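You operate a simulated robot arm through the tools that you are given. There is no shell and no other tool. Be economical: measure what you need, move in short steps, check, and stop when the job is done.

The job below is to be done with a simulated two-armed robot. You get a single attempt, and the scene is never put back.

TASK
Shut the blue mesh door, start the compressor, then shut both drain taps.
Fine: it starts only with the red power switch on.

The check looks at the end state, three seconds after you hand in, the way a careful person would. Anything else that was tipped, shoved, dropped, spilled or broken makes it a failure.

THE ROBOT
Two 7-joint arms with fingered hands on one trunk, on a base that drives. Base frame: it is fixed to the floor where the robot stands at the start and does not move with it; the origin is under the middle of the robot, x ahead of it, y to its left, z up. Units: mm, degrees, N and s.
The left shoulder is at the start at [20, 123, 1220], the right one opposite. With the tool pointing down near the work surface each hand reaches from about 100 to 380 mm from the robot's upright axis, wherever it stands, measured 20 degrees to its own side. Places, roughly: black valve handle 1 [-900, 1800, 1300]; black valve handle 2 [-800, 1700, 1300]; black valve handle 3 [-600, 1500, 1300]; blue mesh door [400, 200, 700]; green button [400, 600, 1100]; grey valve handle [-300, 1300, 1300]; knob on the round lid [0, 800, 800]; left drain tap [0, 700, 700]; red power switch [500, 500, 1100]; right drain tap [100, 600, 700]. Payload 2.4 kg a hand.
The TCP of each hand is the grasp point between the finger pads, 17 mm short of the fingertips. In the tool frame z runs along the fingers and y along their closing line. Largest opening 88 mm; the body of the gripper starts 47 mm behind the TCP. The gripper is a hand of 3 fingers: y runs from the thumb to the fingers, the wrist lies at [0, 0, -165] in the tool frame.
Orientation is that of the tool frame in the base frame, as a unit quaternion [x, y, z, w]. With the fingers straight down and closing along the base's y, the tool's x points along the base's -x, its y along +y and its z along -z.

THE INTERFACE
- The arms move only by the tool move_arm. It takes "left_motion", "right_motion" or both (then of equal length, played together; a hand with none holds still); each is a list of rows, each a list of 6 numbers: the shift along the tool's x, y, z in mm, then the turn, a rotation vector about the tool's x, y, z in degrees. In form: [[x, y, z, wx, wy, wz], ...]. A call has 1 to 8 rows; each row is the pose to reach, as a shift and turn from the pose commanded when the call began, along the tool's axes at that moment. Each row takes 0.2 s and may step no farther than 50 mm and 8.6 degrees from the row before; otherwise, the whole call is refused. A pose out of reach is approached as far as the arm can. The call stops where the force on the tool passes 40 N (or 10 N more than at its start, if that is more) or the arm is blocked; 0.2 s more then pass. In this call time passes only in rows, and 0.2 s behind the last. It gives the time, the measured TCP pose, the force on the tool (base axes), the opening and the grip force at its end, in the units of the frame above (readings bear some noise), with the torque about the TCP (base axes, N m) and any sound that the robot's microphone picked up.
- Cameras (640 x 400 px; columns grow to the right, rows downward): "scene" is now at [28.6, 43.2, 1659.1]; the picture's right is [0.66, -0.75, -0.00], its down [-0.66, -0.58, -0.48] and it looks along [0.36, 0.32, -0.88] (base axes); focal length 290 px, centre (320, 200). "left" rides on the left gripper at [-52, 4, -66] in its tool frame; the picture's right is [-0.08, -1.00, 0.00], its down [0.78, -0.07, -0.62] and it looks along [0.62, -0.05, 0.78] (tool axes); focal length 243 px, centre (320, 200). "right" rides on the right gripper at [52, 4, -66] in its tool frame; the picture's right is [-0.08, 1.00, 0.00], its down [-0.78, -0.07, -0.62] and it looks along [-0.62, -0.05, 0.78] (tool axes); focal length 243 px, centre (320, 200). There is no depth. A picture from a camera that has moved, and an enlarged one, comes with that camera's place and axes in the base frame and with its lens.
- camera(camera): a new picture of that camera. No time passes.
- move_column(by): slides the trunk up (or, below 0, down) by that many mm; the arms and the scene camera ride with it, the base frame stays. It gives what a move gives, with no picture.
- drive_base(legs): drives the robot by 1 to 6 legs, each [ahead, left, turn to the left] in mm, mm and degrees, along the robot's own axes; the way and the turn of a leg run together, so that a leg with both is an arc; at most 1500 mm and 180 degrees a leg. The arms and the cameras ride along, it lands a little off, and it stops where it bumps. It gives what a move gives.
- move_fingers(finger1, finger2, thumb_bend, hand): sets how far each is bent, from 0 (flat) to 100 (curled in); at 30 the hand is open as for a grip, at 70 the pads meet at the TCP. One left out holds its place. A second passes; each finger stops where it meets its share of the squeeze, and holds until it gets a number again. It is the only way to open and close the hand. It gives what a move gives, with no picture; readings hold the bend of each and the force on the fingers (four entries, about 0 where the hand has none), thumb and palm.
- head_to(pan, tilt): turns the head with the scene camera to pan (to the left, within 120 degrees either way) and tilt (down, from -29 to 69), counted from straight ahead of the robot. It gives what a move gives.
- inspect(camera, box): a new picture of the part [left, top, right, bottom] of that camera's present view, enlarged. No time passes.
- sign_off(): hands the job in; it is judged then, once.

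Go step by step. Nothing tells you exact positions but the pictures and the camera data: compare them with the known pose of the tool, close in by small moves and look again before you grip or let go. The budget is 120 turns and 108 pictures, counting those below and the enlarged ones. Unless the task says otherwise, let go and move clear before handing in, and close with one line.

The tools are called after "Request:" by a JSON object that holds its "api" and its "payload". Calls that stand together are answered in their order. move_arm: Moves the arms, as the interface text tells. Its arguments: {"type":"object","properties":{"left_motion":{"type":"array"},"right_motion":{"type":"array"}},"required":[]} The other tools are called the same way: move_column (by) slides the trunk up or down; move_fingers (finger1, finger2, thumb_bend, hand) moves the fingers one by one; drive_base (legs) drives the base; head_to (pan, tilt) turns the head that bears the scene camera; camera (camera) takes a picture; inspect (camera, box) takes an enlarged picture of a part of a camera's view; sign_off () hands the job in.

At the start:

```text
clock: 0.0
left_position: [250.2, 334.2, 1269.4]
left_ee_rot: [0.0, 1.0, 0.001, 0.001]
left_force: [-0.4, 0.9, 0.0]
left_wrist_torque: [-0.02, -0.03, -0.02]
left_opening: 87.9
left_grip_force: 0.0
left_shape: jaw
left_bend: [30.0, 30.0, 30.0]
left_finger forces: [0.1, 0.0, 0.0, 0.0, 0.0, 0.0]
right_position: [322.1, 44.7, 1311.6]
right_ee_rot: [0.0, 1.0, 0.0, 0.001]
right_force: [0.1, 0.1, 0.4]
right_wrist_torque: [0.01, -0.03, -0.02]
right_opening: 87.8
right_grip_force: 0.1
right_shape: jaw
right_bend: [30.0, 30.0, 30.0]
right_finger forces: [0.0, 0.0, 0.0, 0.1, 0.0, 0.0]
trunk travel left (down, up): [-434.0, 396.0]
robot x, y, heading: [0.4, 1.3, -0.1]
head pan, tilt: [41.5, 61.6]
```

scene: 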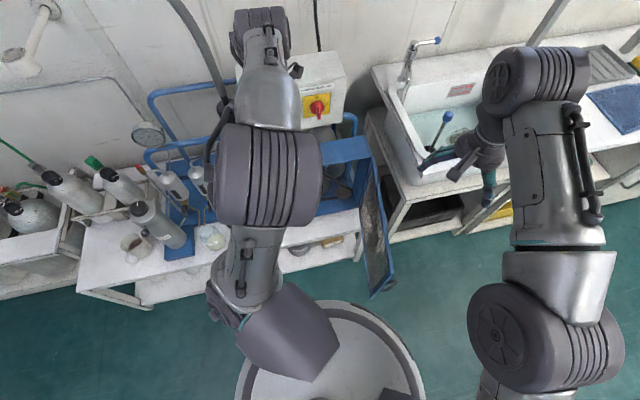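
right: 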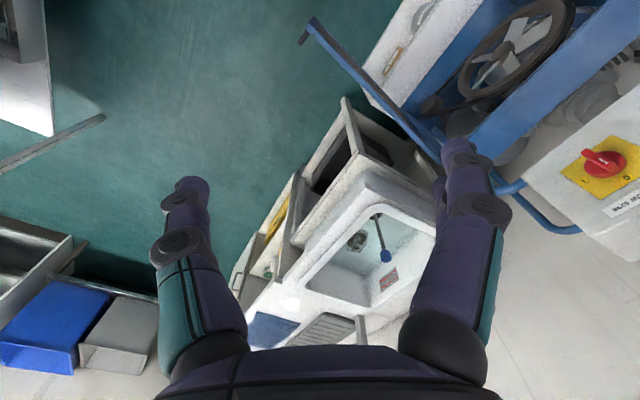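
left: 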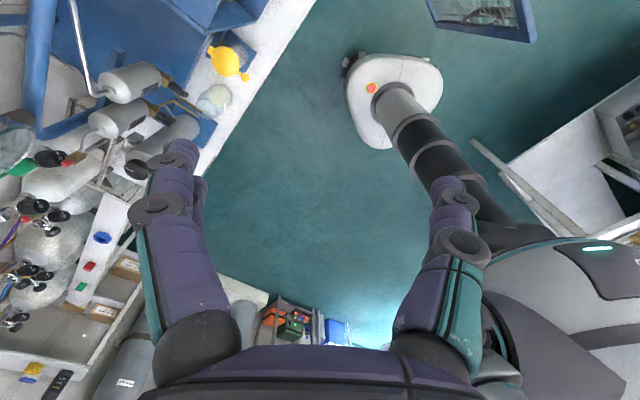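

I see the compressor with its switch box to my left-front, with the mesh door swung open toward me. I'll look from more angles first.

Request:
{"api": "head_to", "payload": {"pan": 42, "tilt": 35}}

Request:
{"api": "camera", "payload": {"camera": "scene"}}

Request:
{"api": "inspect", "payload": {"camera": "left", "box": [0, 0, 320, 200]}}

Request:
{"api": "inspect", "payload": {"camera": "right", "box": [300, 0, 640, 212]}}

```text
clock: 0.9
left_position: [248.9, 334.0, 1269.6]
left_ee_rot: [0.001, 1.0, 0.0, 0.001]
left_force: [0.5, -0.1, 0.2]
left_wrist_torque: [0.02, 0.0, 0.01]
left_opening: 87.9
left_grip_force: 0.0
left_shape: jaw
left_bend: [30.0, 30.0, 30.0]
left_finger forces: [0.0, 0.0, 0.0, 0.0, 0.0, 0.0]
right_position: [322.5, 44.3, 1311.6]
right_ee_rot: [-0.001, 1.0, 0.0, 0.001]
right_force: [0.2, 1.0, -0.2]
right_wrist_torque: [-0.02, 0.0, 0.0]
right_opening: 88.1
right_grip_force: 0.0
right_shape: jaw
right_bend: [30.0, 30.0, 30.0]
right_finger forces: [0.1, 0.0, 0.1, 0.0, 0.0, 0.1]
trunk travel left (down, up): [-434.0, 396.0]
robot x, y, heading: [-0.7, -2.0, -0.2]
head pan, tilt: [42.0, 35.0]
```

```text
104 pictures are left
camera scene: at [45.5, 59.1, 1695.1], right [0.67, -0.74, 0.0], down [-0.43, -0.38, -0.82], along [0.61, 0.55, -0.57], focal length 290 px, centre (320, 200)
```

scene: 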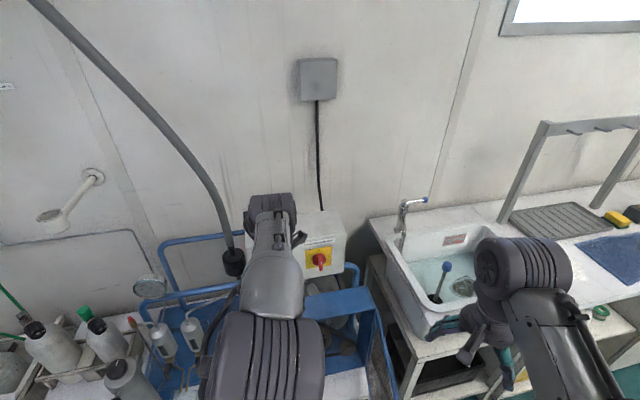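

```text
2.00 times, centred on (160, 100) of left
camera zoom: at [300.7, 337.5, 1336.5], right [0.09, -1.0, 0.0], down [-0.78, -0.07, 0.62], along [-0.62, -0.05, -0.78], focal length 485 px, centre (640, 400)
```

zoom: 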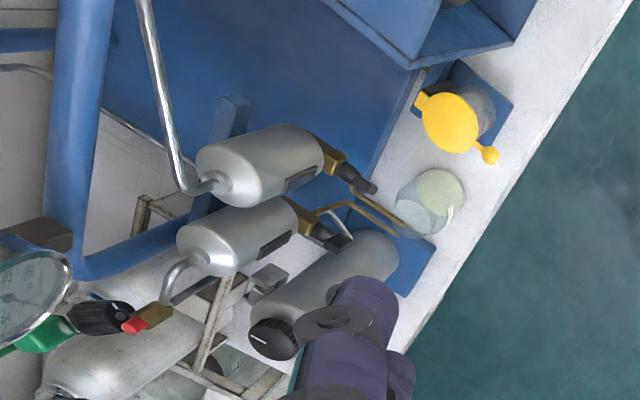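

```text
1.88 times, centred on (470, 106) of right
camera zoom: at [271.3, 49.2, 1377.5], right [0.08, 1.0, 0.0], down [0.78, -0.07, 0.62], along [0.62, -0.05, -0.78], focal length 457 px, centre (38, 377)
```

zoom: 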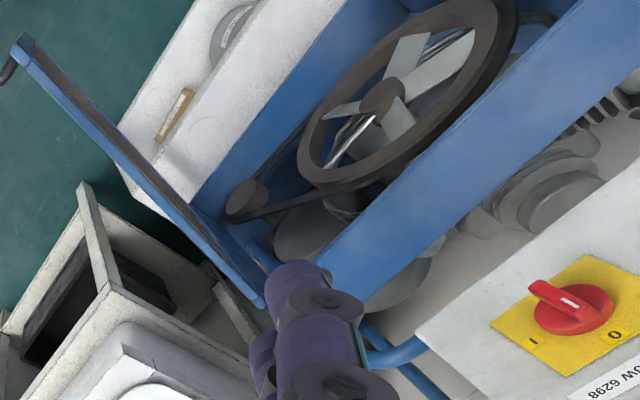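

The compressor is about 42° to my left. I'll turn to face it in place and look again.

Request:
{"api": "drive_base", "payload": {"legs": [[0, 0, 42]]}}

Request:
{"api": "head_to", "payload": {"pan": 0, "tilt": 50}}

Request:
{"api": "camera", "payload": {"camera": "scene"}}

Request:
{"api": "camera", "payload": {"camera": "right"}}

Request:
{"api": "camera", "payload": {"camera": "left"}}

```text
clock: 3.2
left_position: [-37.6, 414.9, 1269.2]
left_ee_rot: [-0.358, 0.934, 0.0, 0.0]
left_force: [-0.1, -0.1, -0.1]
left_wrist_torque: [0.0, 0.02, 0.01]
left_opening: 87.7
left_grip_force: 0.0
left_shape: jaw
left_bend: [30.0, 30.0, 30.0]
left_finger forces: [0.0, 0.0, 0.1, 0.0, 0.0, 0.0]
right_position: [209.6, 248.8, 1311.4]
right_ee_rot: [-0.358, 0.934, 0.0, 0.0]
right_force: [0.4, -0.3, -0.1]
right_wrist_torque: [0.0, 0.03, 0.01]
right_opening: 87.7
right_grip_force: 0.0
right_shape: jaw
right_bend: [30.0, 30.0, 30.0]
right_finger forces: [0.0, 0.0, 0.0, 0.0, 0.0, 0.0]
trunk travel left (down, up): [-434.0, 396.0]
robot x, y, heading: [1.6, 0.6, 42.0]
head pan, tilt: [42.0, 35.0]
```

```text
clock: 4.3
left_position: [-38.9, 415.9, 1270.2]
left_ee_rot: [-0.358, 0.934, 0.0, 0.001]
left_force: [-0.3, 0.2, -0.2]
left_wrist_torque: [-0.02, 0.01, 0.02]
left_opening: 87.8
left_grip_force: 0.1
left_shape: jaw
left_bend: [30.0, 30.0, 30.0]
left_finger forces: [0.1, 0.1, 0.0, 0.0, 0.1, 0.0]
right_position: [210.3, 249.3, 1311.6]
right_ee_rot: [-0.358, 0.934, 0.0, 0.0]
right_force: [-0.4, 0.4, -0.1]
right_wrist_torque: [0.02, 0.02, 0.0]
right_opening: 87.9
right_grip_force: 0.2
right_shape: jaw
right_bend: [30.0, 30.0, 30.0]
right_finger forces: [0.0, 0.0, 0.0, 0.0, 0.0, 0.0]
trunk travel left (down, up): [-434.0, 396.0]
robot x, y, heading: [-0.5, -0.4, 42.0]
head pan, tilt: [0.0, 50.0]
```

```text
101 pictures are left
camera scene: at [42.2, 38.6, 1673.5], right [0.67, -0.74, 0.0], down [-0.57, -0.51, -0.64], along [0.48, 0.43, -0.77], focal length 290 px, centre (320, 200)
```

scene: 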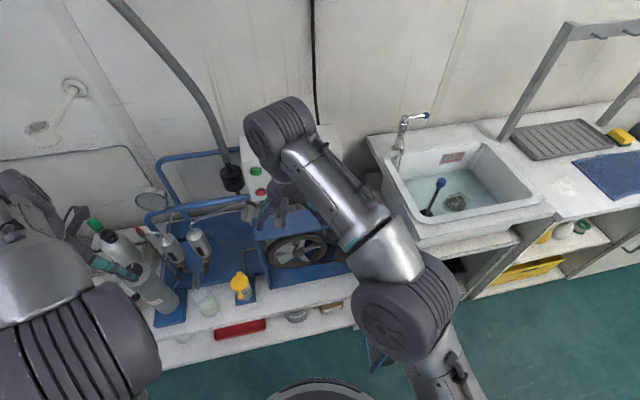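

```text
100 pictures are left
camera right: at [169.0, 217.6, 1377.5], right [-0.6, 0.8, 0.0], down [0.62, 0.47, 0.62], along [0.5, 0.38, -0.78], focal length 243 px, centre (320, 200)
```

right: 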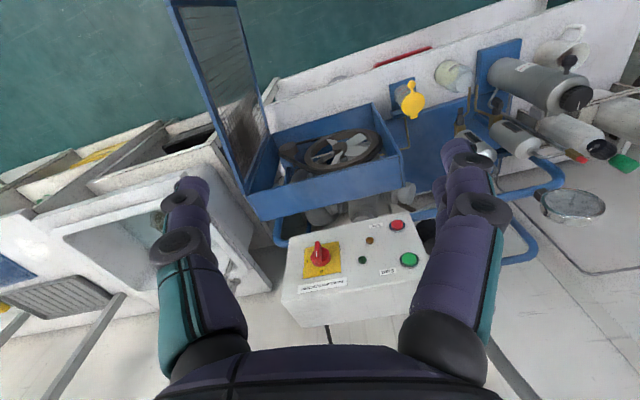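

```text
99 pictures are left
camera left: at [-3.3, 452.1, 1336.5], right [0.73, -0.68, 0.0], down [-0.54, -0.57, 0.62], along [-0.42, -0.45, -0.78], focal length 243 px, centre (320, 200)
```

left: 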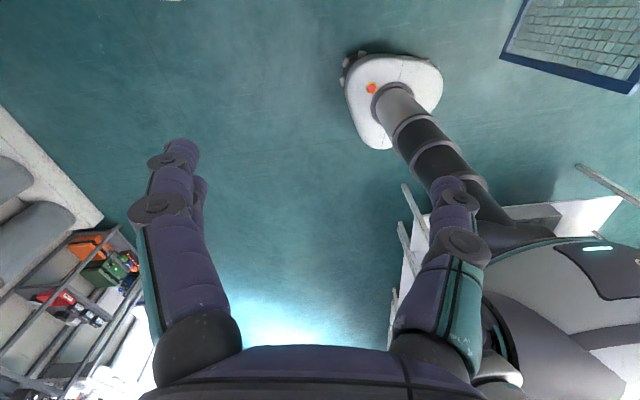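

I see the switch box with the red rotary, green and red buttons; right arm blocks the scene view of the door. I'll move the right hand to the right and look again.

Request:
{"api": "move_arm", "payload": {"right_motion": [[0, -50, 0, 0, 0, 0], [0, -100, 0, 0, 0, 0], [0, -150, 0, 0, 0, 0], [0, -200, 0, 0, 0, 0], [0, -250, 0, 0, 0, 0], [0, -290, 0, 0, 0, 0]]}}

Request:
{"api": "camera", "payload": {"camera": "scene"}}

Request:
{"api": "camera", "payload": {"camera": "right"}}

Request:
{"api": "head_to", "payload": {"pan": 0, "tilt": 69}}

Request:
{"api": "camera", "payload": {"camera": "scene"}}

```text
clock: 5.7
left_position: [-37.7, 415.0, 1270.1]
left_ee_rot: [-0.358, 0.934, 0.001, 0.001]
left_force: [0.4, 0.0, 1.2]
left_wrist_torque: [0.0, -0.01, 0.03]
left_opening: 88.1
left_grip_force: 0.0
left_shape: jaw
left_bend: [30.0, 30.0, 30.0]
left_finger forces: [0.1, 0.1, 0.0, 0.1, 0.1, 0.0]
right_position: [406.7, 37.1, 1311.2]
right_ee_rot: [-0.359, 0.933, 0.0, 0.001]
right_force: [0.1, 0.1, -0.1]
right_wrist_torque: [0.01, -0.02, -0.02]
right_opening: 88.1
right_grip_force: 0.0
right_shape: jaw
right_bend: [30.0, 30.0, 30.0]
right_finger forces: [0.0, 0.0, 0.0, 0.0, 0.0, 0.0]
trunk travel left (down, up): [-434.0, 396.0]
robot x, y, heading: [-2.1, -3.5, 42.1]
head pan, tilt: [0.0, 50.0]
```

```text
98 pictures are left
camera scene: at [42.7, 38.0, 1673.5], right [0.67, -0.74, 0.0], down [-0.57, -0.51, -0.64], along [0.48, 0.43, -0.77], focal length 290 px, centre (320, 200)
```

scene: 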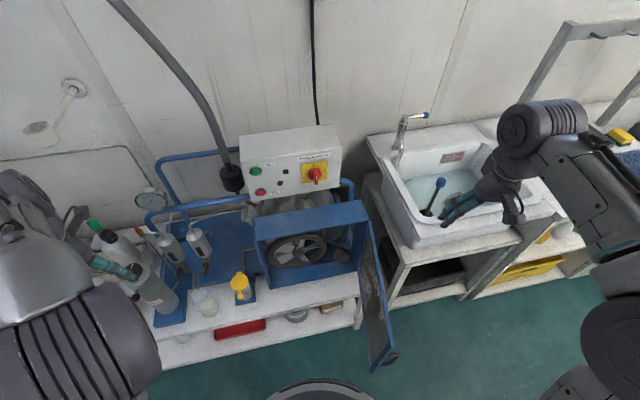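

```text
97 pictures are left
camera right: at [365.7, 5.2, 1378.0], right [-0.6, 0.8, 0.0], down [0.62, 0.47, 0.62], along [0.5, 0.38, -0.78], focal length 243 px, centre (320, 200)
```

right: 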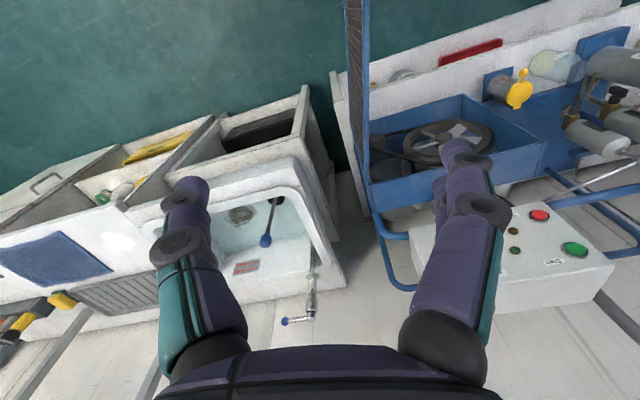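

```text
clock: 6.6
left_position: [-37.7, 415.3, 1269.7]
left_ee_rot: [-0.358, 0.934, 0.0, 0.001]
left_force: [-0.3, 0.4, 0.3]
left_wrist_torque: [0.03, -0.01, -0.02]
left_opening: 87.7
left_grip_force: 0.1
left_shape: jaw
left_bend: [30.0, 30.0, 30.0]
left_finger forces: [0.0, 0.0, 0.1, 0.1, 0.0, 0.0]
right_position: [404.8, 37.2, 1312.1]
right_ee_rot: [-0.36, 0.933, 0.0, 0.001]
right_force: [-0.6, 0.8, 0.0]
right_wrist_torque: [-0.02, -0.01, 0.01]
right_opening: 87.8
right_grip_force: 0.0
right_shape: jaw
right_bend: [30.0, 30.0, 30.0]
right_finger forces: [0.0, 0.0, 0.1, 0.0, 0.1, 0.1]
trunk travel left (down, up): [-434.0, 396.0]
robot x, y, heading: [-1.3, 0.4, 42.2]
head pan, tilt: [0.0, 68.8]
```

```text
96 pictures are left
camera scene: at [26.7, 24.2, 1651.6], right [0.67, -0.74, 0.0], down [-0.69, -0.62, -0.36], along [0.27, 0.24, -0.93], focal length 290 px, centre (320, 200)
```

scene: 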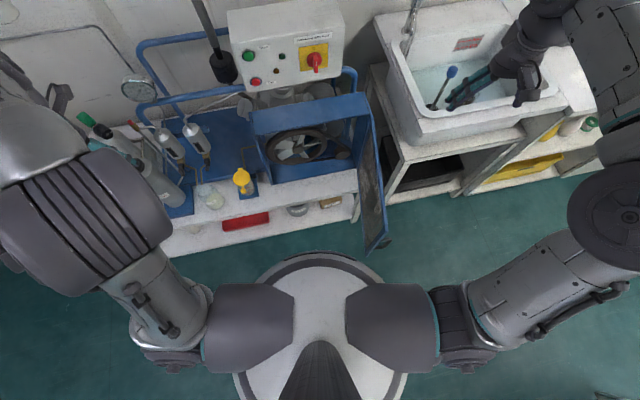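

The door stands ~78° open: hinge at right front of the guard, free edge toward me, z≈660–960. The machine faces heading ~55°, so I'll turn 13° more and look again.

Request:
{"api": "drive_base", "payload": {"legs": [[0, 0, 13]]}}

Request:
{"api": "head_to", "payload": {"pan": 0, "tilt": 55}}

Request:
{"api": "camera", "payload": {"camera": "scene"}}

Request:
{"api": "camera", "payload": {"camera": "right"}}

Request:
{"api": "inspect", "payload": {"camera": "scene", "box": [160, 60, 480, 260]}}

```text
clock: 7.8
left_position: [-130.6, 396.0, 1270.4]
left_ee_rot: [-0.462, 0.887, 0.0, 0.0]
left_force: [-0.4, 0.5, -0.1]
left_wrist_torque: [0.02, -0.02, 0.0]
left_opening: 88.1
left_grip_force: 0.1
left_shape: jaw
left_bend: [30.0, 30.0, 30.0]
left_finger forces: [0.0, 0.0, 0.0, 0.1, 0.1, 0.0]
right_position: [386.9, 129.0, 1312.1]
right_ee_rot: [-0.462, 0.887, 0.0, 0.0]
right_force: [0.2, 0.1, 0.3]
right_wrist_torque: [0.01, -0.02, 0.02]
right_opening: 87.8
right_grip_force: 0.1
right_shape: jaw
right_bend: [30.0, 30.0, 30.0]
right_finger forces: [0.0, 0.0, 0.0, 0.1, 0.0, 0.0]
trunk travel left (down, up): [-434.0, 396.0]
robot x, y, heading: [0.3, 2.4, 55.1]
head pan, tilt: [0.0, 68.8]
```

```text
clock: 8.5
left_position: [-131.0, 395.4, 1271.2]
left_ee_rot: [-0.462, 0.887, 0.0, 0.001]
left_force: [1.2, -0.1, -0.3]
left_wrist_torque: [0.0, 0.0, 0.01]
left_opening: 87.9
left_grip_force: 0.1
left_shape: jaw
left_bend: [30.0, 30.0, 30.0]
left_finger forces: [0.1, 0.0, 0.0, 0.0, 0.1, 0.0]
right_position: [387.1, 126.6, 1311.8]
right_ee_rot: [-0.463, 0.887, 0.0, 0.001]
right_force: [-0.6, 0.5, 0.0]
right_wrist_torque: [-0.04, 0.01, 0.0]
right_opening: 88.0
right_grip_force: 0.1
right_shape: jaw
right_bend: [30.0, 30.0, 30.0]
right_finger forces: [0.0, 0.1, 0.0, 0.0, 0.0, 0.0]
trunk travel left (down, up): [-434.0, 396.0]
robot x, y, heading: [-1.6, -2.6, 55.2]
head pan, tilt: [0.0, 55.0]
```

```text
95 pictures are left
camera scene: at [29.8, 43.0, 1666.9], right [0.82, -0.57, 0.0], down [-0.47, -0.67, -0.57], along [0.33, 0.47, -0.82], focal length 290 px, centre (320, 200)
```

scene: 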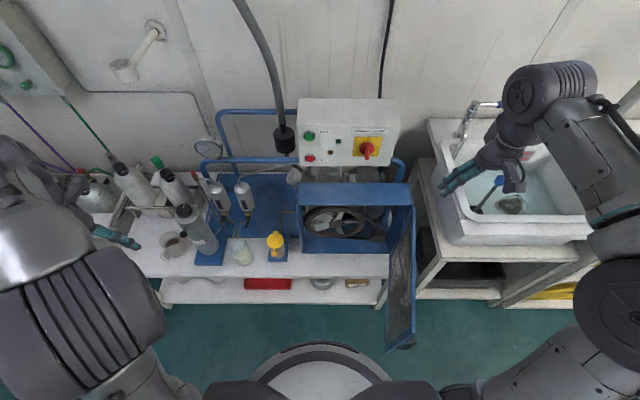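

```text
94 pictures are left
camera right: at [354.4, 88.3, 1378.2], right [-0.77, 0.64, 0.0], down [0.5, 0.6, 0.62], along [0.4, 0.48, -0.78], focal length 243 px, centre (320, 200)
```

right: 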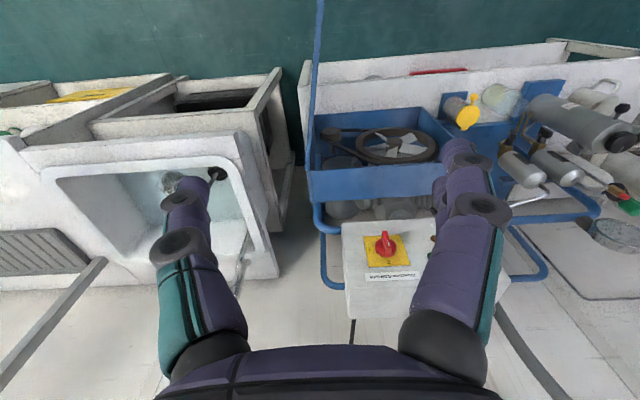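

```text
2.00 times, centred on (320, 160) of scene
camera zoom: at [29.8, 43.0, 1666.9], right [0.82, -0.57, 0.0], down [-0.47, -0.67, -0.57], along [0.33, 0.47, -0.82], focal length 580 px, centre (320, 280)
```

zoom: 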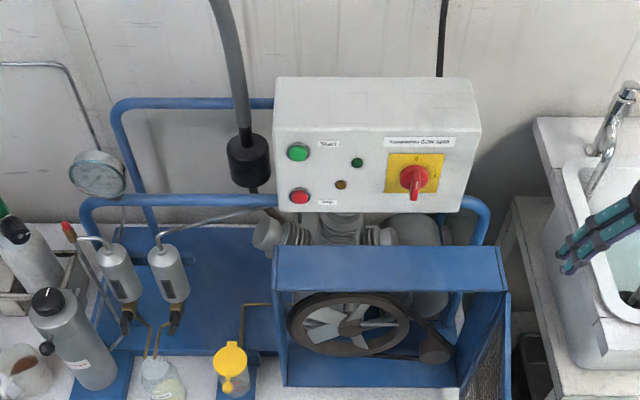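

Aligned with the machine now. In the robot frame: switch ≈(670,-139,1047), green button ≈(690,32,1079), door hinge ≈(519,-274), free end ≈(175,-210). I'll close the right fingers and go down on the outer (right) side of the door.

Request:
{"api": "move_fingers", "payload": {"hand": "right", "finger1": 70, "finger2": 70, "thumb_bend": 70}}

Request:
{"api": "move_arm", "payload": {"right_motion": [[40, -30, 0, 0, 0, 0], [80, -60, 0, 0, 0, 0], [95, -80, 40, 0, 0, 0], [95, -80, 90, 0, 0, 0], [95, -80, 140, 0, 0, 0], [95, -80, 190, 0, 0, 0], [95, -80, 240, 0, 0, 0], [95, -80, 290, 0, 0, 0]]}}

Request:
{"api": "camera", "payload": {"camera": "scene"}}

Request:
{"api": "camera", "payload": {"camera": "right"}}

```text
clock: 9.5
left_position: [-131.1, 396.7, 1269.3]
left_ee_rot: [-0.462, 0.887, 0.0, 0.001]
left_force: [0.1, -0.5, -0.5]
left_wrist_torque: [0.02, -0.01, 0.0]
left_opening: 88.0
left_grip_force: 0.1
left_shape: jaw
left_bend: [30.0, 30.0, 30.0]
left_finger forces: [0.1, 0.1, 0.0, 0.1, 0.0, 0.0]
right_position: [388.0, 128.8, 1311.9]
right_ee_rot: [-0.463, 0.887, 0.001, 0.001]
right_force: [0.2, 0.3, -0.3]
right_wrist_torque: [-0.03, 0.0, -0.05]
right_opening: 0.0
right_grip_force: 0.1
right_shape: fingers
right_bend: [70.0, 70.0, 70.0]
right_finger forces: [0.1, 0.1, 0.1, 0.0, 0.0, 0.0]
trunk travel left (down, up): [-434.0, 396.0]
robot x, y, heading: [-3.3, 0.5, 55.2]
head pan, tilt: [0.0, 55.0]
```

```text
clock: 11.3
left_position: [-130.8, 395.4, 1269.6]
left_ee_rot: [-0.463, 0.886, 0.001, 0.001]
left_force: [0.5, -0.7, 0.4]
left_wrist_torque: [0.02, 0.0, 0.02]
left_opening: 87.9
left_grip_force: 0.1
left_shape: jaw
left_bend: [30.0, 30.0, 30.0]
left_finger forces: [0.0, 0.0, 0.0, 0.1, 0.0, 0.1]
right_position: [396.7, 7.7, 1022.1]
right_ee_rot: [-0.463, 0.886, 0.0, 0.001]
right_force: [-0.5, 0.0, 0.6]
right_wrist_torque: [-0.04, -0.03, -0.01]
right_opening: 0.0
right_grip_force: 0.0
right_shape: fingers
right_bend: [70.0, 70.0, 70.0]
right_finger forces: [0.0, 0.0, 0.0, 0.0, 0.0, 0.0]
right hand out of reach, approached as far as the arm can: row 3
trunk travel left (down, up): [-434.0, 396.0]
robot x, y, heading: [1.4, -0.7, 54.9]
head pan, tilt: [0.0, 55.0]
```

```text
92 pictures are left
camera scene: at [30.0, 43.0, 1667.0], right [0.82, -0.57, 0.0], down [-0.47, -0.67, -0.57], along [0.33, 0.47, -0.82], focal length 290 px, centre (320, 200)
```

scene: 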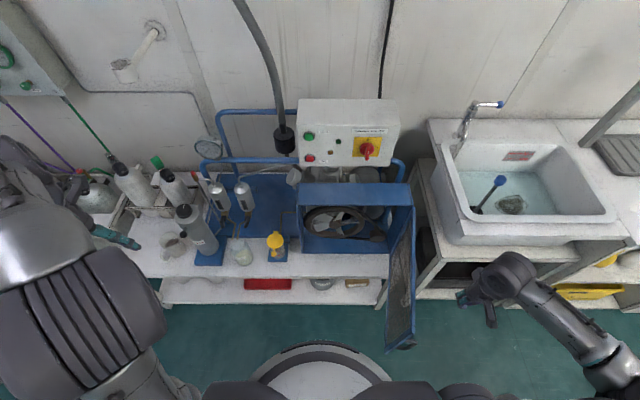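

```text
91 pictures are left
camera right: at [364.9, -33.5, 1088.8], right [-0.77, 0.64, 0.0], down [0.5, 0.6, 0.62], along [0.4, 0.48, -0.78], focal length 243 px, centre (320, 200)
```

right: 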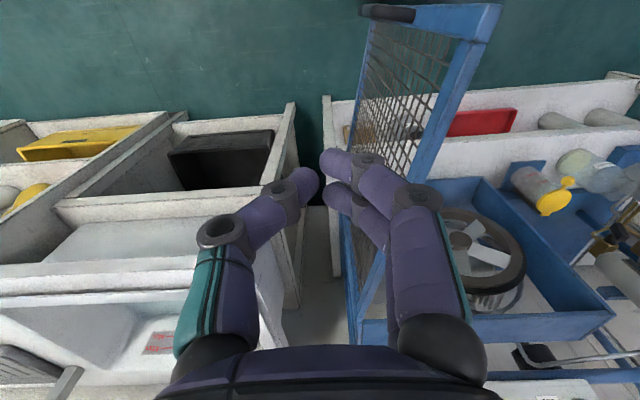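

The right hand is beside the door's outer face (233,-321,1022), with the door handle seen at its free end. I'll drop 90 mm and start sweeping the door toward closed.

Request:
{"api": "move_arm", "payload": {"right_motion": [[0, 0, 46, 0, 0, 0], [0, 0, 92, 0, 0, 0], [-4, 36, 92, 0, 0, 0], [-4, 66, 92, 0, 0, 0], [-12, 109, 92, 0, 0, 0], [-24, 152, 92, 0, 0, 0], [-42, 186, 92, 0, 0, 0], [-60, 217, 92, 0, 0, 0]]}}

Request:
{"api": "camera", "payload": {"camera": "scene"}}

Request:
{"api": "camera", "payload": {"camera": "right"}}

```text
clock: 13.1
left_position: [-132.0, 395.9, 1271.9]
left_ee_rot: [-0.463, 0.887, 0.0, 0.001]
left_force: [-0.6, -0.2, 0.2]
left_wrist_torque: [0.03, 0.02, 0.01]
left_opening: 87.6
left_grip_force: 0.1
left_shape: jaw
left_bend: [30.0, 30.0, 30.0]
left_finger forces: [0.0, 0.1, 0.1, 0.0, 0.0, 0.0]
right_position: [256.2, 178.3, 931.1]
right_ee_rot: [-0.463, 0.886, 0.0, 0.0]
right_force: [0.4, 0.6, 0.5]
right_wrist_torque: [0.02, -0.02, -0.01]
right_opening: 0.0
right_grip_force: 0.0
right_shape: fingers
right_bend: [70.0, 70.0, 70.0]
right_finger forces: [0.0, 0.1, 0.1, 0.1, 0.0, 0.1]
trunk travel left (down, up): [-434.0, 396.0]
robot x, y, heading: [-2.1, -3.3, 55.2]
head pan, tilt: [0.0, 55.0]
```

```text
90 pictures are left
camera scene: at [29.5, 43.4, 1666.9], right [0.82, -0.57, 0.0], down [-0.47, -0.67, -0.57], along [0.33, 0.47, -0.82], focal length 290 px, centre (320, 200)
```

scene: 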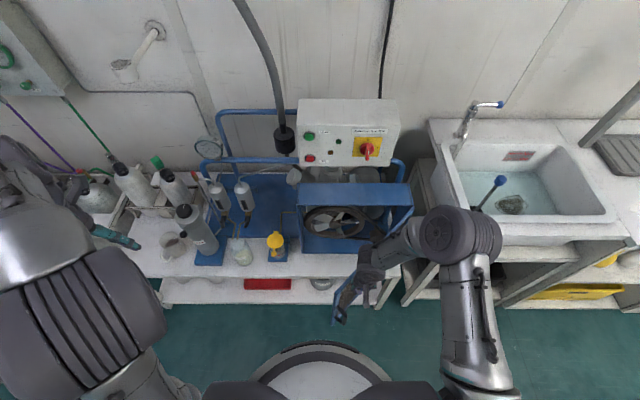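

```text
89 pictures are left
camera right: at [223.1, 138.5, 996.8], right [-0.77, 0.64, 0.0], down [0.5, 0.6, 0.62], along [0.4, 0.48, -0.78], focal length 243 px, centre (320, 200)
```

right: 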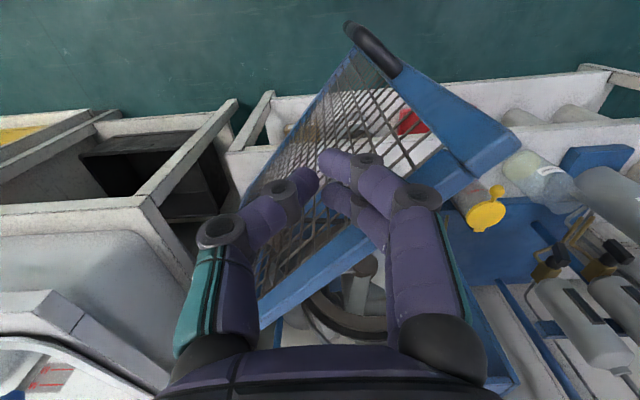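

The door is swinging with the hand easily (about 45° now). I'll continue the arc toward closed.

Request:
{"api": "move_arm", "payload": {"right_motion": [[-25, 30, 0, 0, 0, 0], [-51, 56, 0, 0, 0, 0], [-83, 75, 0, 0, 0, 0], [-115, 94, 0, 0, 0, 0], [-150, 106, 0, 0, 0, 0], [-175, 112, 0, 0, 0, 0]]}}

Request:
{"api": "camera", "payload": {"camera": "scene"}}

Request:
{"api": "camera", "payload": {"camera": "right"}}

```text
clock: 14.5
left_position: [-130.5, 396.2, 1269.2]
left_ee_rot: [-0.463, 0.886, 0.0, 0.001]
left_force: [0.3, -0.2, -0.2]
left_wrist_torque: [0.01, -0.01, 0.0]
left_opening: 88.2
left_grip_force: 0.1
left_shape: jaw
left_bend: [30.0, 30.0, 30.0]
left_finger forces: [0.0, 0.0, 0.0, 0.0, 0.1, 0.0]
right_position: [252.9, 347.1, 933.1]
right_ee_rot: [-0.464, 0.886, 0.0, -0.001]
right_force: [0.8, 0.8, 0.4]
right_wrist_torque: [-0.04, 0.0, 0.0]
right_opening: 0.0
right_grip_force: 0.0
right_shape: fingers
right_bend: [70.0, 70.0, 70.0]
right_finger forces: [0.0, 0.1, 0.0, 0.0, 0.0, 0.0]
right hand out of reach, approached as far as the arm can: row 5, 6
trunk travel left (down, up): [-434.0, 396.0]
robot x, y, heading: [0.2, 0.7, 54.9]
head pan, tilt: [0.0, 55.0]
```

```text
88 pictures are left
camera scene: at [29.8, 43.2, 1667.0], right [0.82, -0.57, 0.0], down [-0.47, -0.67, -0.57], along [0.33, 0.47, -0.82], focal length 290 px, centre (320, 200)
```

scene: 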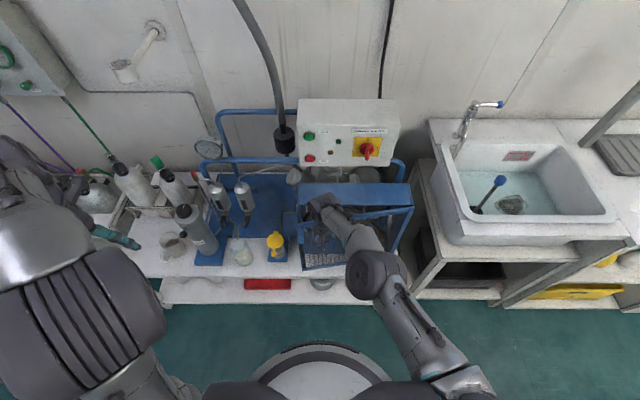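

```text
87 pictures are left
camera right: at [220.4, 307.3, 998.8], right [-0.77, 0.64, 0.0], down [0.5, 0.6, 0.62], along [0.4, 0.48, -0.78], focal length 243 px, centre (320, 200)
```

right: 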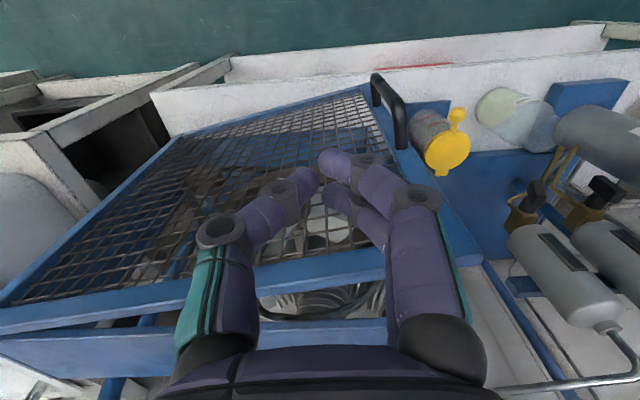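

The door is ~15° from shut, and the arm is at its limit with fingers straight down. I'll pitch the fingers forward while pushing on.

Request:
{"api": "move_arm", "payload": {"right_motion": [[0, 2, 0, 0, -8.5, 0], [-5, 4, 0, 0, -17, 0], [-20, 6, 0, 0, -25.5, 0], [-40, 8, 0, 0, -34, 0], [-60, 10, 0, 0, -42, 0], [-80, 10, 0, 0, -42, 0], [-100, 10, 0, 0, -42, 0]]}}

Request:
{"api": "camera", "payload": {"camera": "scene"}}

Request:
{"api": "camera", "payload": {"camera": "right"}}

```text
clock: 16.1
left_position: [-132.4, 396.4, 1269.9]
left_ee_rot: [-0.463, 0.887, 0.001, 0.0]
left_force: [0.2, -0.6, 0.5]
left_wrist_torque: [0.0, -0.01, 0.03]
left_opening: 87.9
left_grip_force: 0.0
left_shape: jaw
left_bend: [30.0, 30.0, 30.0]
left_finger forces: [0.0, 0.1, 0.0, 0.1, 0.0, 0.0]
right_position: [296.5, 426.6, 936.3]
right_ee_rot: [-0.432, 0.828, 0.166, 0.317]
right_force: [-0.3, 0.2, 0.3]
right_wrist_torque: [-0.03, 0.0, 0.03]
right_opening: 0.2
right_grip_force: 0.2
right_shape: fingers
right_bend: [70.0, 70.0, 70.0]
right_finger forces: [0.0, 0.0, 0.0, 0.0, 0.0, 0.0]
right hand out of reach, approached as far as the arm can: row 7
trunk travel left (down, up): [-434.0, 396.0]
robot x, y, heading: [-1.7, -0.3, 54.9]
head pan, tilt: [0.0, 55.0]
```

```text
86 pictures are left
camera scene: at [29.4, 43.1, 1667.0], right [0.82, -0.57, 0.0], down [-0.47, -0.67, -0.57], along [0.33, 0.47, -0.82], focal length 290 px, centre (320, 200)
```

scene: 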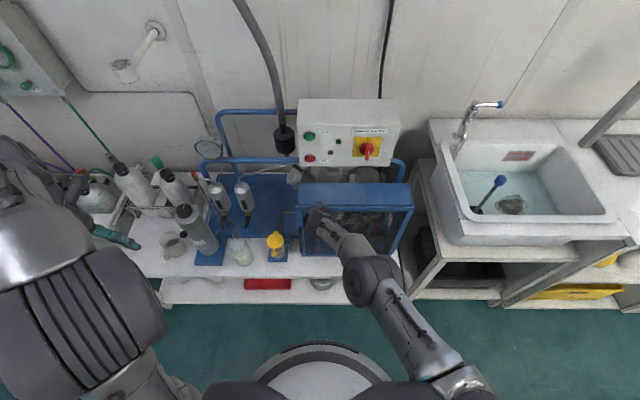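

```text
85 pictures are left
camera right: at [246.9, 361.8, 951.2], right [-0.78, 0.62, 0.06], down [0.15, 0.1, 0.98], along [0.61, 0.78, -0.17], focal length 243 px, centre (320, 200)
```

right: 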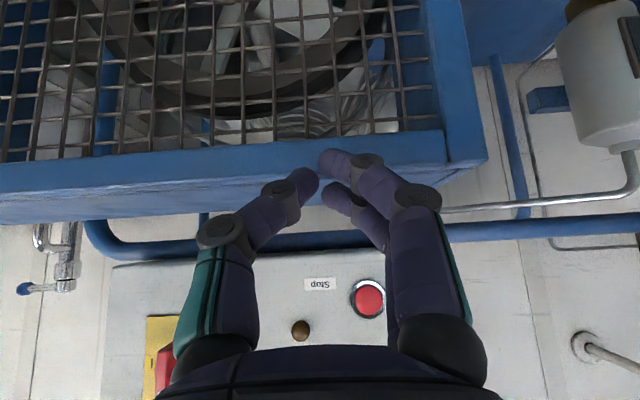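

Door looks almost flush; no contact force yet. I'll pitch a bit more and press forward until I feel it seat.

Request:
{"api": "move_arm", "payload": {"right_motion": [[0, 0, 0, 0, -8.5, 0], [-4, 0, 3, 0, -17, 0], [-11, 0, 10, 0, -20, 0], [-19, 0, 17, 0, -20, 0], [-26, 0, 23, 0, -20, 0], [-33, 0, 30, 0, -20, 0]]}}

Request:
{"api": "camera", "payload": {"camera": "right"}}

Request:
{"api": "inspect", "payload": {"camera": "scene", "box": [240, 150, 440, 275]}}

```text
clock: 17.5
left_position: [-130.1, 395.1, 1270.0]
left_ee_rot: [-0.463, 0.886, 0.001, 0.0]
left_force: [-0.5, 0.4, 0.4]
left_wrist_torque: [0.01, -0.01, -0.01]
left_opening: 87.8
left_grip_force: 0.0
left_shape: jaw
left_bend: [30.0, 30.0, 30.0]
left_finger forces: [0.0, 0.0, 0.0, 0.0, 0.0, 0.1]
right_position: [324.1, 442.2, 944.7]
right_ee_rot: [-0.396, 0.759, 0.24, 0.457]
right_force: [0.0, 0.0, 0.4]
right_wrist_torque: [-0.02, 0.01, -0.02]
right_opening: 0.0
right_grip_force: 0.0
right_shape: fingers
right_bend: [70.0, 70.0, 70.0]
right_finger forces: [0.0, 0.0, 0.0, 0.0, 0.0, 0.1]
right hand out of reach, approached as far as the arm can: row 4, 5, 6
trunk travel left (down, up): [-434.0, 396.0]
robot x, y, heading: [1.5, -1.6, 55.1]
head pan, tilt: [0.0, 55.0]
```

```text
84 pictures are left
camera right: at [272.7, 376.0, 929.5], right [-0.79, 0.6, 0.08], down [-0.05, -0.19, 0.98], along [0.61, 0.78, 0.18], focal length 243 px, centre (320, 200)
```

right: 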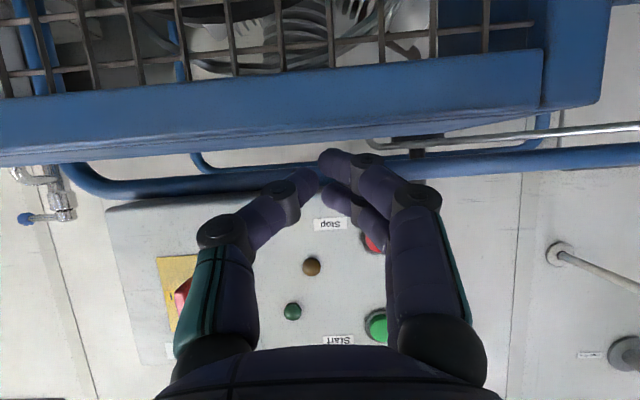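

```text
3.20 times, centred on (340, 212) of scene
camera zoom: at [30.5, 43.1, 1666.9], right [0.82, -0.57, 0.0], down [-0.47, -0.67, -0.57], along [0.33, 0.47, -0.82], focal length 928 px, centre (256, 160)
```

zoom: 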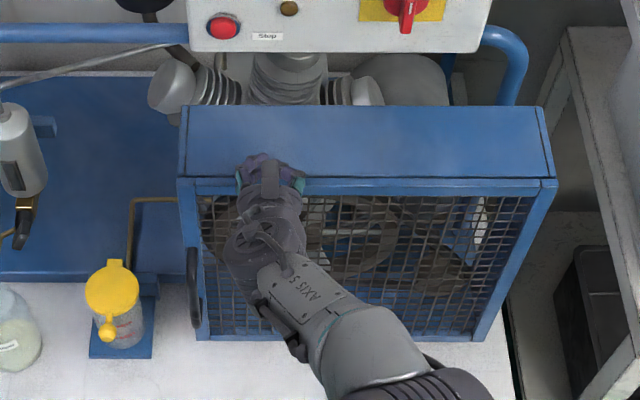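

The door appears flush with the guard, with my fingers now over its top edge. I'll back off, drop lower and press its face to confirm it's fully shut.

Request:
{"api": "move_arm", "payload": {"right_motion": [[16, 0, -31, 0, 0, 0], [33, 0, -62, 0, 0, 0], [68, 0, -43, 0, 0, 0], [104, 0, -24, 0, 0, 0], [92, 0, -2, 0, 0, 0], [85, 0, 11, 0, 0, 0], [78, 0, 24, 0, 0, 0], [71, 0, 37, 0, 0, 0]]}}

Request:
{"api": "camera", "payload": {"camera": "scene"}}

Request:
{"api": "camera", "payload": {"camera": "right"}}

```text
clock: 19.3
left_position: [-131.5, 396.0, 1268.7]
left_ee_rot: [-0.462, 0.887, 0.0, 0.0]
left_force: [-0.5, 1.5, 0.0]
left_wrist_torque: [-0.02, -0.02, 0.01]
left_opening: 87.9
left_grip_force: 0.1
left_shape: jaw
left_bend: [30.0, 30.0, 30.0]
left_finger forces: [0.1, 0.1, 0.1, 0.0, 0.0, 0.0]
right_position: [317.9, 407.1, 883.7]
right_ee_rot: [-0.397, 0.759, 0.239, 0.457]
right_force: [-0.4, 0.0, -0.5]
right_wrist_torque: [-0.02, 0.0, -0.01]
right_opening: 0.0
right_grip_force: 0.1
right_shape: fingers
right_bend: [70.0, 70.0, 70.0]
right_finger forces: [0.0, 0.0, 0.1, 0.0, 0.1, 0.0]
right hand out of reach, approached as far as the arm can: row 5, 6, 7, 8
trunk travel left (down, up): [-434.0, 396.0]
robot x, y, heading: [-2.3, 2.0, 55.1]
head pan, tilt: [0.0, 55.0]
```

```text
82 pictures are left
camera scene: at [29.7, 43.1, 1667.0], right [0.82, -0.57, 0.0], down [-0.47, -0.67, -0.57], along [0.33, 0.47, -0.82], focal length 290 px, centre (320, 200)
```

scene: 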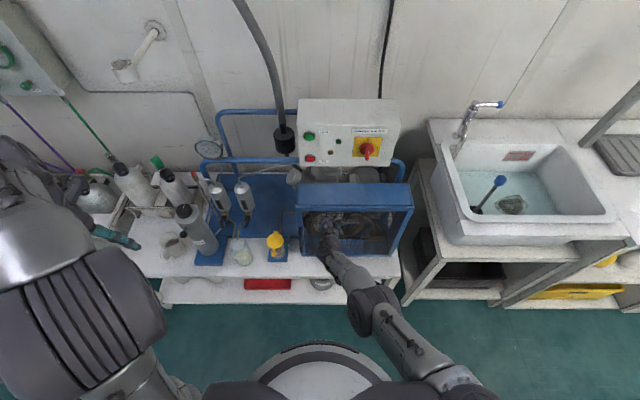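

```text
81 pictures are left
camera right: at [267.9, 341.7, 868.6], right [-0.79, 0.6, 0.08], down [-0.05, -0.19, 0.98], along [0.6, 0.78, 0.18], focal length 243 px, centre (320, 200)
```

right: 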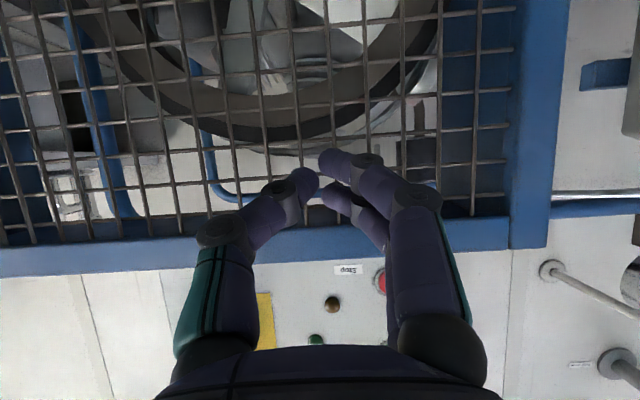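

Reach ends right at the mesh; the base has about 130 mm clearance to the table. I'll retract the hand and drive 70 mm forward.

Request:
{"api": "move_arm", "payload": {"right_motion": [[18, 0, -35, 0, 0, 0], [37, 0, -71, 0, 0, 0], [50, 0, -95, 0, 0, 0]]}}

Request:
{"api": "drive_base", "payload": {"legs": [[70, 0, 0]]}}

Request:
{"api": "camera", "payload": {"camera": "right"}}

Request:
{"api": "camera", "payload": {"camera": "scene"}}

```text
clock: 20.1
left_position: [-132.1, 396.2, 1270.4]
left_ee_rot: [-0.462, 0.887, 0.0, 0.0]
left_force: [0.5, 0.8, 0.1]
left_wrist_torque: [-0.02, -0.04, 0.03]
left_opening: 87.8
left_grip_force: 0.1
left_shape: jaw
left_bend: [30.0, 30.0, 30.0]
left_finger forces: [0.1, 0.0, 0.0, 0.0, 0.0, 0.0]
right_position: [271.6, 377.8, 841.7]
right_ee_rot: [-0.396, 0.76, 0.238, 0.457]
right_force: [0.5, -0.1, -0.6]
right_wrist_torque: [0.0, 0.07, 0.03]
right_opening: 0.0
right_grip_force: 0.1
right_shape: fingers
right_bend: [70.0, 70.0, 70.0]
right_finger forces: [0.0, 0.2, 0.1, 0.1, 0.0, 0.0]
right hand out of reach, approached as far as the arm can: row 1, 2, 3
trunk travel left (down, up): [-434.0, 396.0]
robot x, y, heading: [-0.2, -0.3, 54.8]
head pan, tilt: [0.0, 55.0]
```

```text
clock: 21.1
left_position: [-94.9, 449.1, 1271.6]
left_ee_rot: [-0.462, 0.887, 0.002, 0.002]
left_force: [-0.5, -0.6, -0.4]
left_wrist_torque: [-0.01, -0.01, 0.0]
left_opening: 88.1
left_grip_force: 0.1
left_shape: jaw
left_bend: [30.0, 30.0, 30.0]
left_finger forces: [0.0, 0.0, 0.1, 0.0, 0.1, 0.1]
right_position: [308.6, 431.7, 841.2]
right_ee_rot: [-0.398, 0.76, 0.239, 0.455]
right_force: [-23.1, -30.2, -12.6]
right_wrist_torque: [-0.16, 0.17, -0.11]
right_opening: 0.2
right_grip_force: 20.5
right_shape: fingers
right_bend: [70.0, 76.0, 72.0]
right_finger forces: [0.0, 20.9, 0.1, 0.0, 19.9, 0.0]
trunk travel left (down, up): [-434.0, 396.0]
robot x, y, heading: [35.7, 55.8, 55.3]
head pan, tilt: [0.0, 55.0]
```

```text
80 pictures are left
camera right: at [257.9, 365.8, 825.9], right [-0.8, 0.6, 0.08], down [-0.05, -0.18, 0.98], along [0.6, 0.78, 0.17], focal length 243 px, centre (320, 200)
```

right: 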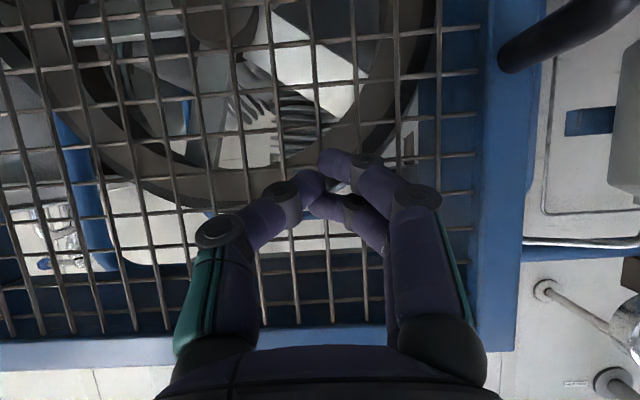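

```text
79 pictures are left
camera scene: at [65.8, 95.2, 1667.0], right [0.82, -0.57, 0.0], down [-0.47, -0.67, -0.58], along [0.33, 0.47, -0.82], focal length 290 px, centre (320, 200)
```

scene: 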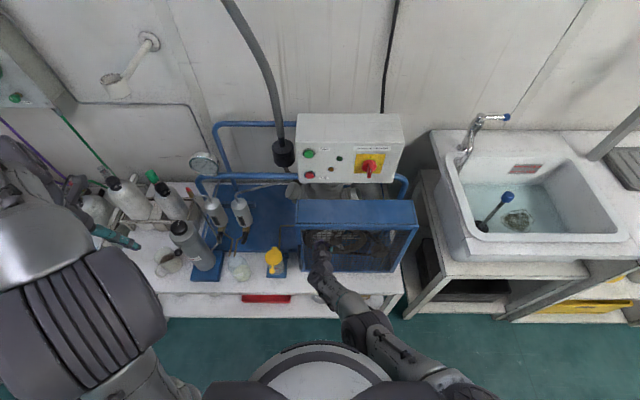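

The base move pressed the door with ~38 N, so it's seated firmly. I'll retreat the hand and check the door stays.

Request:
{"api": "move_arm", "payload": {"right_motion": [[14, 0, -26, 0, 0, 0], [28, 0, -53, 0, 0, 0], [47, 0, -88, 0, 0, 0], [55, 0, -124, 0, 0, 0]]}}

Request:
{"api": "camera", "payload": {"camera": "right"}}

Request:
{"api": "inspect", "payload": {"camera": "scene", "box": [240, 100, 440, 225]}}

Request:
{"api": "inspect", "payload": {"camera": "scene", "box": [160, 160, 320, 300]}}

```text
clock: 22.1
left_position: [-91.3, 452.0, 1269.0]
left_ee_rot: [-0.463, 0.886, 0.0, 0.001]
left_force: [0.3, 0.5, 0.1]
left_wrist_torque: [-0.01, -0.02, -0.03]
left_opening: 88.1
left_grip_force: 0.2
left_shape: jaw
left_bend: [30.0, 30.0, 30.0]
left_finger forces: [0.0, 0.0, 0.1, 0.0, 0.0, 0.0]
right_position: [275.0, 387.9, 792.9]
right_ee_rot: [-0.398, 0.761, 0.238, 0.453]
right_force: [0.4, 0.1, -0.4]
right_wrist_torque: [0.03, 0.02, 0.01]
right_opening: 0.1
right_grip_force: 0.1
right_shape: fingers
right_bend: [70.0, 70.0, 70.0]
right_finger forces: [0.0, 0.0, 0.0, 0.0, 0.1, 0.1]
right hand out of reach, approached as far as the arm can: row 1, 2, 3, 4
trunk travel left (down, up): [-434.0, 396.0]
robot x, y, heading: [37.8, 56.1, 55.2]
head pan, tilt: [0.0, 55.0]
```

```text
78 pictures are left
camera right: at [224.3, 322.4, 779.0], right [-0.8, 0.6, 0.08], down [-0.04, -0.18, 0.98], along [0.6, 0.78, 0.17], focal length 243 px, centre (320, 200)
```

right: 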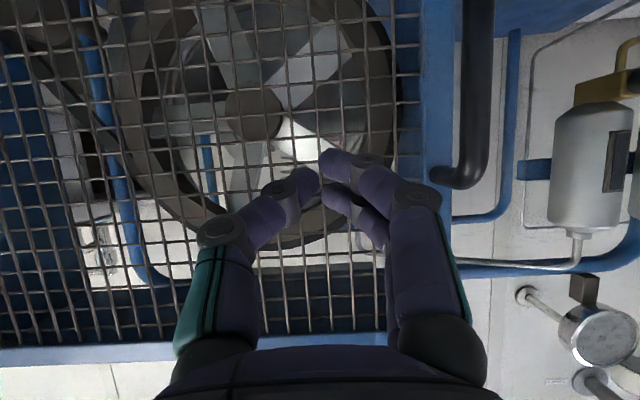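

```text
3.20 times, centred on (340, 162) of scene
camera zoom: at [68.9, 99.6, 1666.9], right [0.82, -0.57, 0.0], down [-0.47, -0.67, -0.57], along [0.33, 0.47, -0.82], focal length 928 px, centre (256, 320)
```

zoom: 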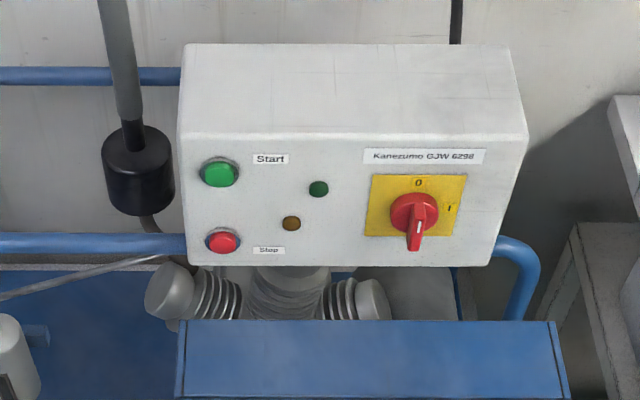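

```text
2.86 times, centred on (240, 230) of scene
camera zoom: at [68.9, 99.6, 1666.9], right [0.82, -0.57, 0.0], down [-0.47, -0.67, -0.57], along [0.33, 0.47, -0.82], focal length 829 px, centre (549, 114)
```

zoom: 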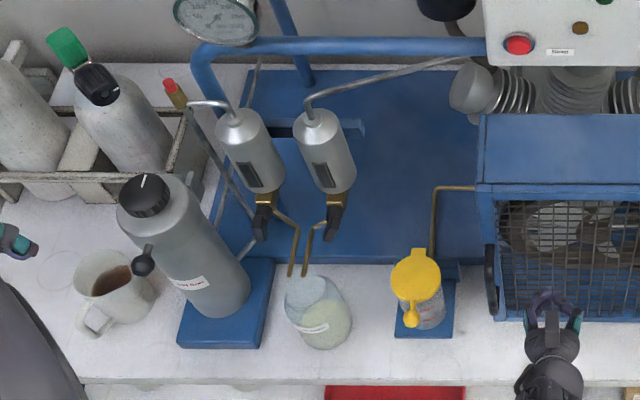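

Door is shut. The red switch has "0" at top and "I" at right, its bar now vertical (off): it needs a clockwise quarter turn. I'll raise the right hand up and right in front of it.

Request:
{"api": "move_arm", "payload": {"right_motion": [[-35, -22, -22, 0, 0, 0], [-70, -45, -45, 0, 0, 0], [-105, -67, -67, 0, 0, 0], [-140, -90, -90, 0, 0, 0], [-175, -112, -112, 0, 0, 0], [-210, -135, -135, 0, 0, 0]]}}

Request:
{"api": "camera", "payload": {"camera": "scene"}}

```text
clock: 23.0
left_position: [-93.0, 450.1, 1269.8]
left_ee_rot: [-0.462, 0.887, 0.001, 0.001]
left_force: [-0.7, -0.3, 0.5]
left_wrist_torque: [0.01, 0.0, -0.02]
left_opening: 87.9
left_grip_force: 0.0
left_shape: jaw
left_bend: [30.0, 30.0, 30.0]
left_finger forces: [0.1, 0.0, 0.1, 0.0, 0.0, 0.1]
right_position: [321.8, 421.0, 825.8]
right_ee_rot: [-0.402, 0.767, 0.235, 0.441]
right_force: [-9.5, -15.1, 7.1]
right_wrist_torque: [0.06, -0.14, -0.1]
right_opening: 0.0
right_grip_force: 10.2
right_shape: fingers
right_bend: [70.0, 75.0, 71.0]
right_finger forces: [0.0, 11.1, 0.1, 0.0, 9.7, 0.1]
right hand out of reach, approached as far as the arm can: row 1, 2, 3, 4
trunk travel left (down, up): [-434.0, 396.0]
robot x, y, heading: [42.7, 53.6, 55.2]
head pan, tilt: [0.0, 55.0]
stopped in row 4 (right hand): the force on the tool passed its limit at 56 N (the readings are from after the stop); the commanded pose is now the measured one
```

```text
75 pictures are left
camera scene: at [66.9, 96.6, 1667.2], right [0.82, -0.57, 0.0], down [-0.47, -0.67, -0.57], along [0.33, 0.47, -0.82], focal length 290 px, centre (320, 200)
```

scene: 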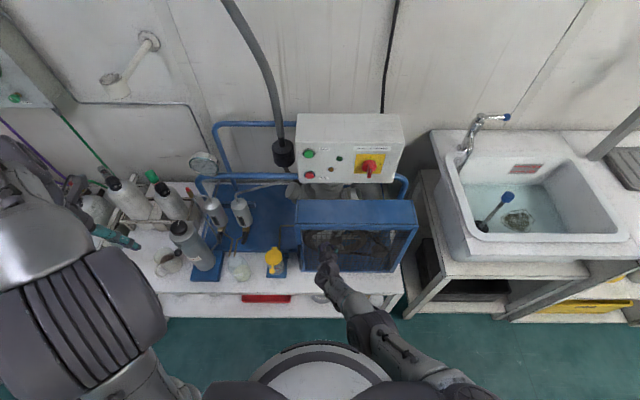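

The commanded pose is now reset to the measured one; the hand is touching the door. I'll back straight off first.

Request:
{"api": "move_arm", "payload": {"right_motion": [[10, 0, -20, 0, 0, 0], [19, 0, -40, 0, 0, 0], [28, 0, -75, 0, 0, 0], [28, 0, -110, 0, 0, 0]]}}

```text
clock: 24.0
left_position: [-92.3, 452.7, 1270.1]
left_ee_rot: [-0.462, 0.887, 0.0, 0.001]
left_force: [-0.6, -0.1, -0.5]
left_wrist_torque: [0.0, 0.01, 0.0]
left_opening: 88.0
left_grip_force: 0.1
left_shape: jaw
left_bend: [30.0, 30.0, 30.0]
left_finger forces: [0.0, 0.0, 0.0, 0.0, 0.1, 0.1]
right_position: [277.0, 394.4, 796.4]
right_ee_rot: [-0.402, 0.767, 0.236, 0.442]
right_force: [0.1, 0.3, 0.3]
right_wrist_torque: [-0.04, 0.0, 0.01]
right_opening: 0.0
right_grip_force: 0.2
right_shape: fingers
right_bend: [70.0, 70.0, 70.0]
right_finger forces: [0.1, 0.0, 0.1, 0.0, 0.1, 0.1]
right hand out of reach, approached as far as the arm can: row 1, 2, 3, 4
trunk travel left (down, up): [-434.0, 396.0]
robot x, y, heading: [36.8, 55.2, 55.0]
head pan, tilt: [0.0, 55.0]
```

The arm can't retract further at this pitch, so I'll un-pitch the fingers about 34° first to free it.

Request:
{"api": "move_arm", "payload": {"right_motion": [[0, 0, 0, 0, 8.5, 0], [0, 0, 0, 0, 17, 0], [0, 0, 0, 0, 25.5, 0], [0, 0, 0, 0, 34, 0]]}}

```text
clock: 25.0
left_position: [-91.4, 451.9, 1269.9]
left_ee_rot: [-0.462, 0.887, 0.001, 0.0]
left_force: [-0.7, 0.4, 0.3]
left_wrist_torque: [0.0, 0.03, 0.0]
left_opening: 87.7
left_grip_force: 0.0
left_shape: jaw
left_bend: [30.0, 30.0, 30.0]
left_finger forces: [0.0, 0.0, 0.0, 0.1, 0.0, 0.0]
right_position: [276.7, 395.6, 796.6]
right_ee_rot: [-0.451, 0.863, 0.107, 0.199]
right_force: [-0.6, -0.1, 0.2]
right_wrist_torque: [0.01, -0.02, 0.01]
right_opening: 0.0
right_grip_force: 0.0
right_shape: fingers
right_bend: [70.0, 70.0, 70.0]
right_finger forces: [0.0, 0.0, 0.0, 0.0, 0.1, 0.0]
right hand out of reach, approached as far as the arm can: row 1, 2, 3
trunk travel left (down, up): [-434.0, 396.0]
robot x, y, heading: [41.5, 54.0, 54.8]
head pan, tilt: [0.0, 55.0]
```

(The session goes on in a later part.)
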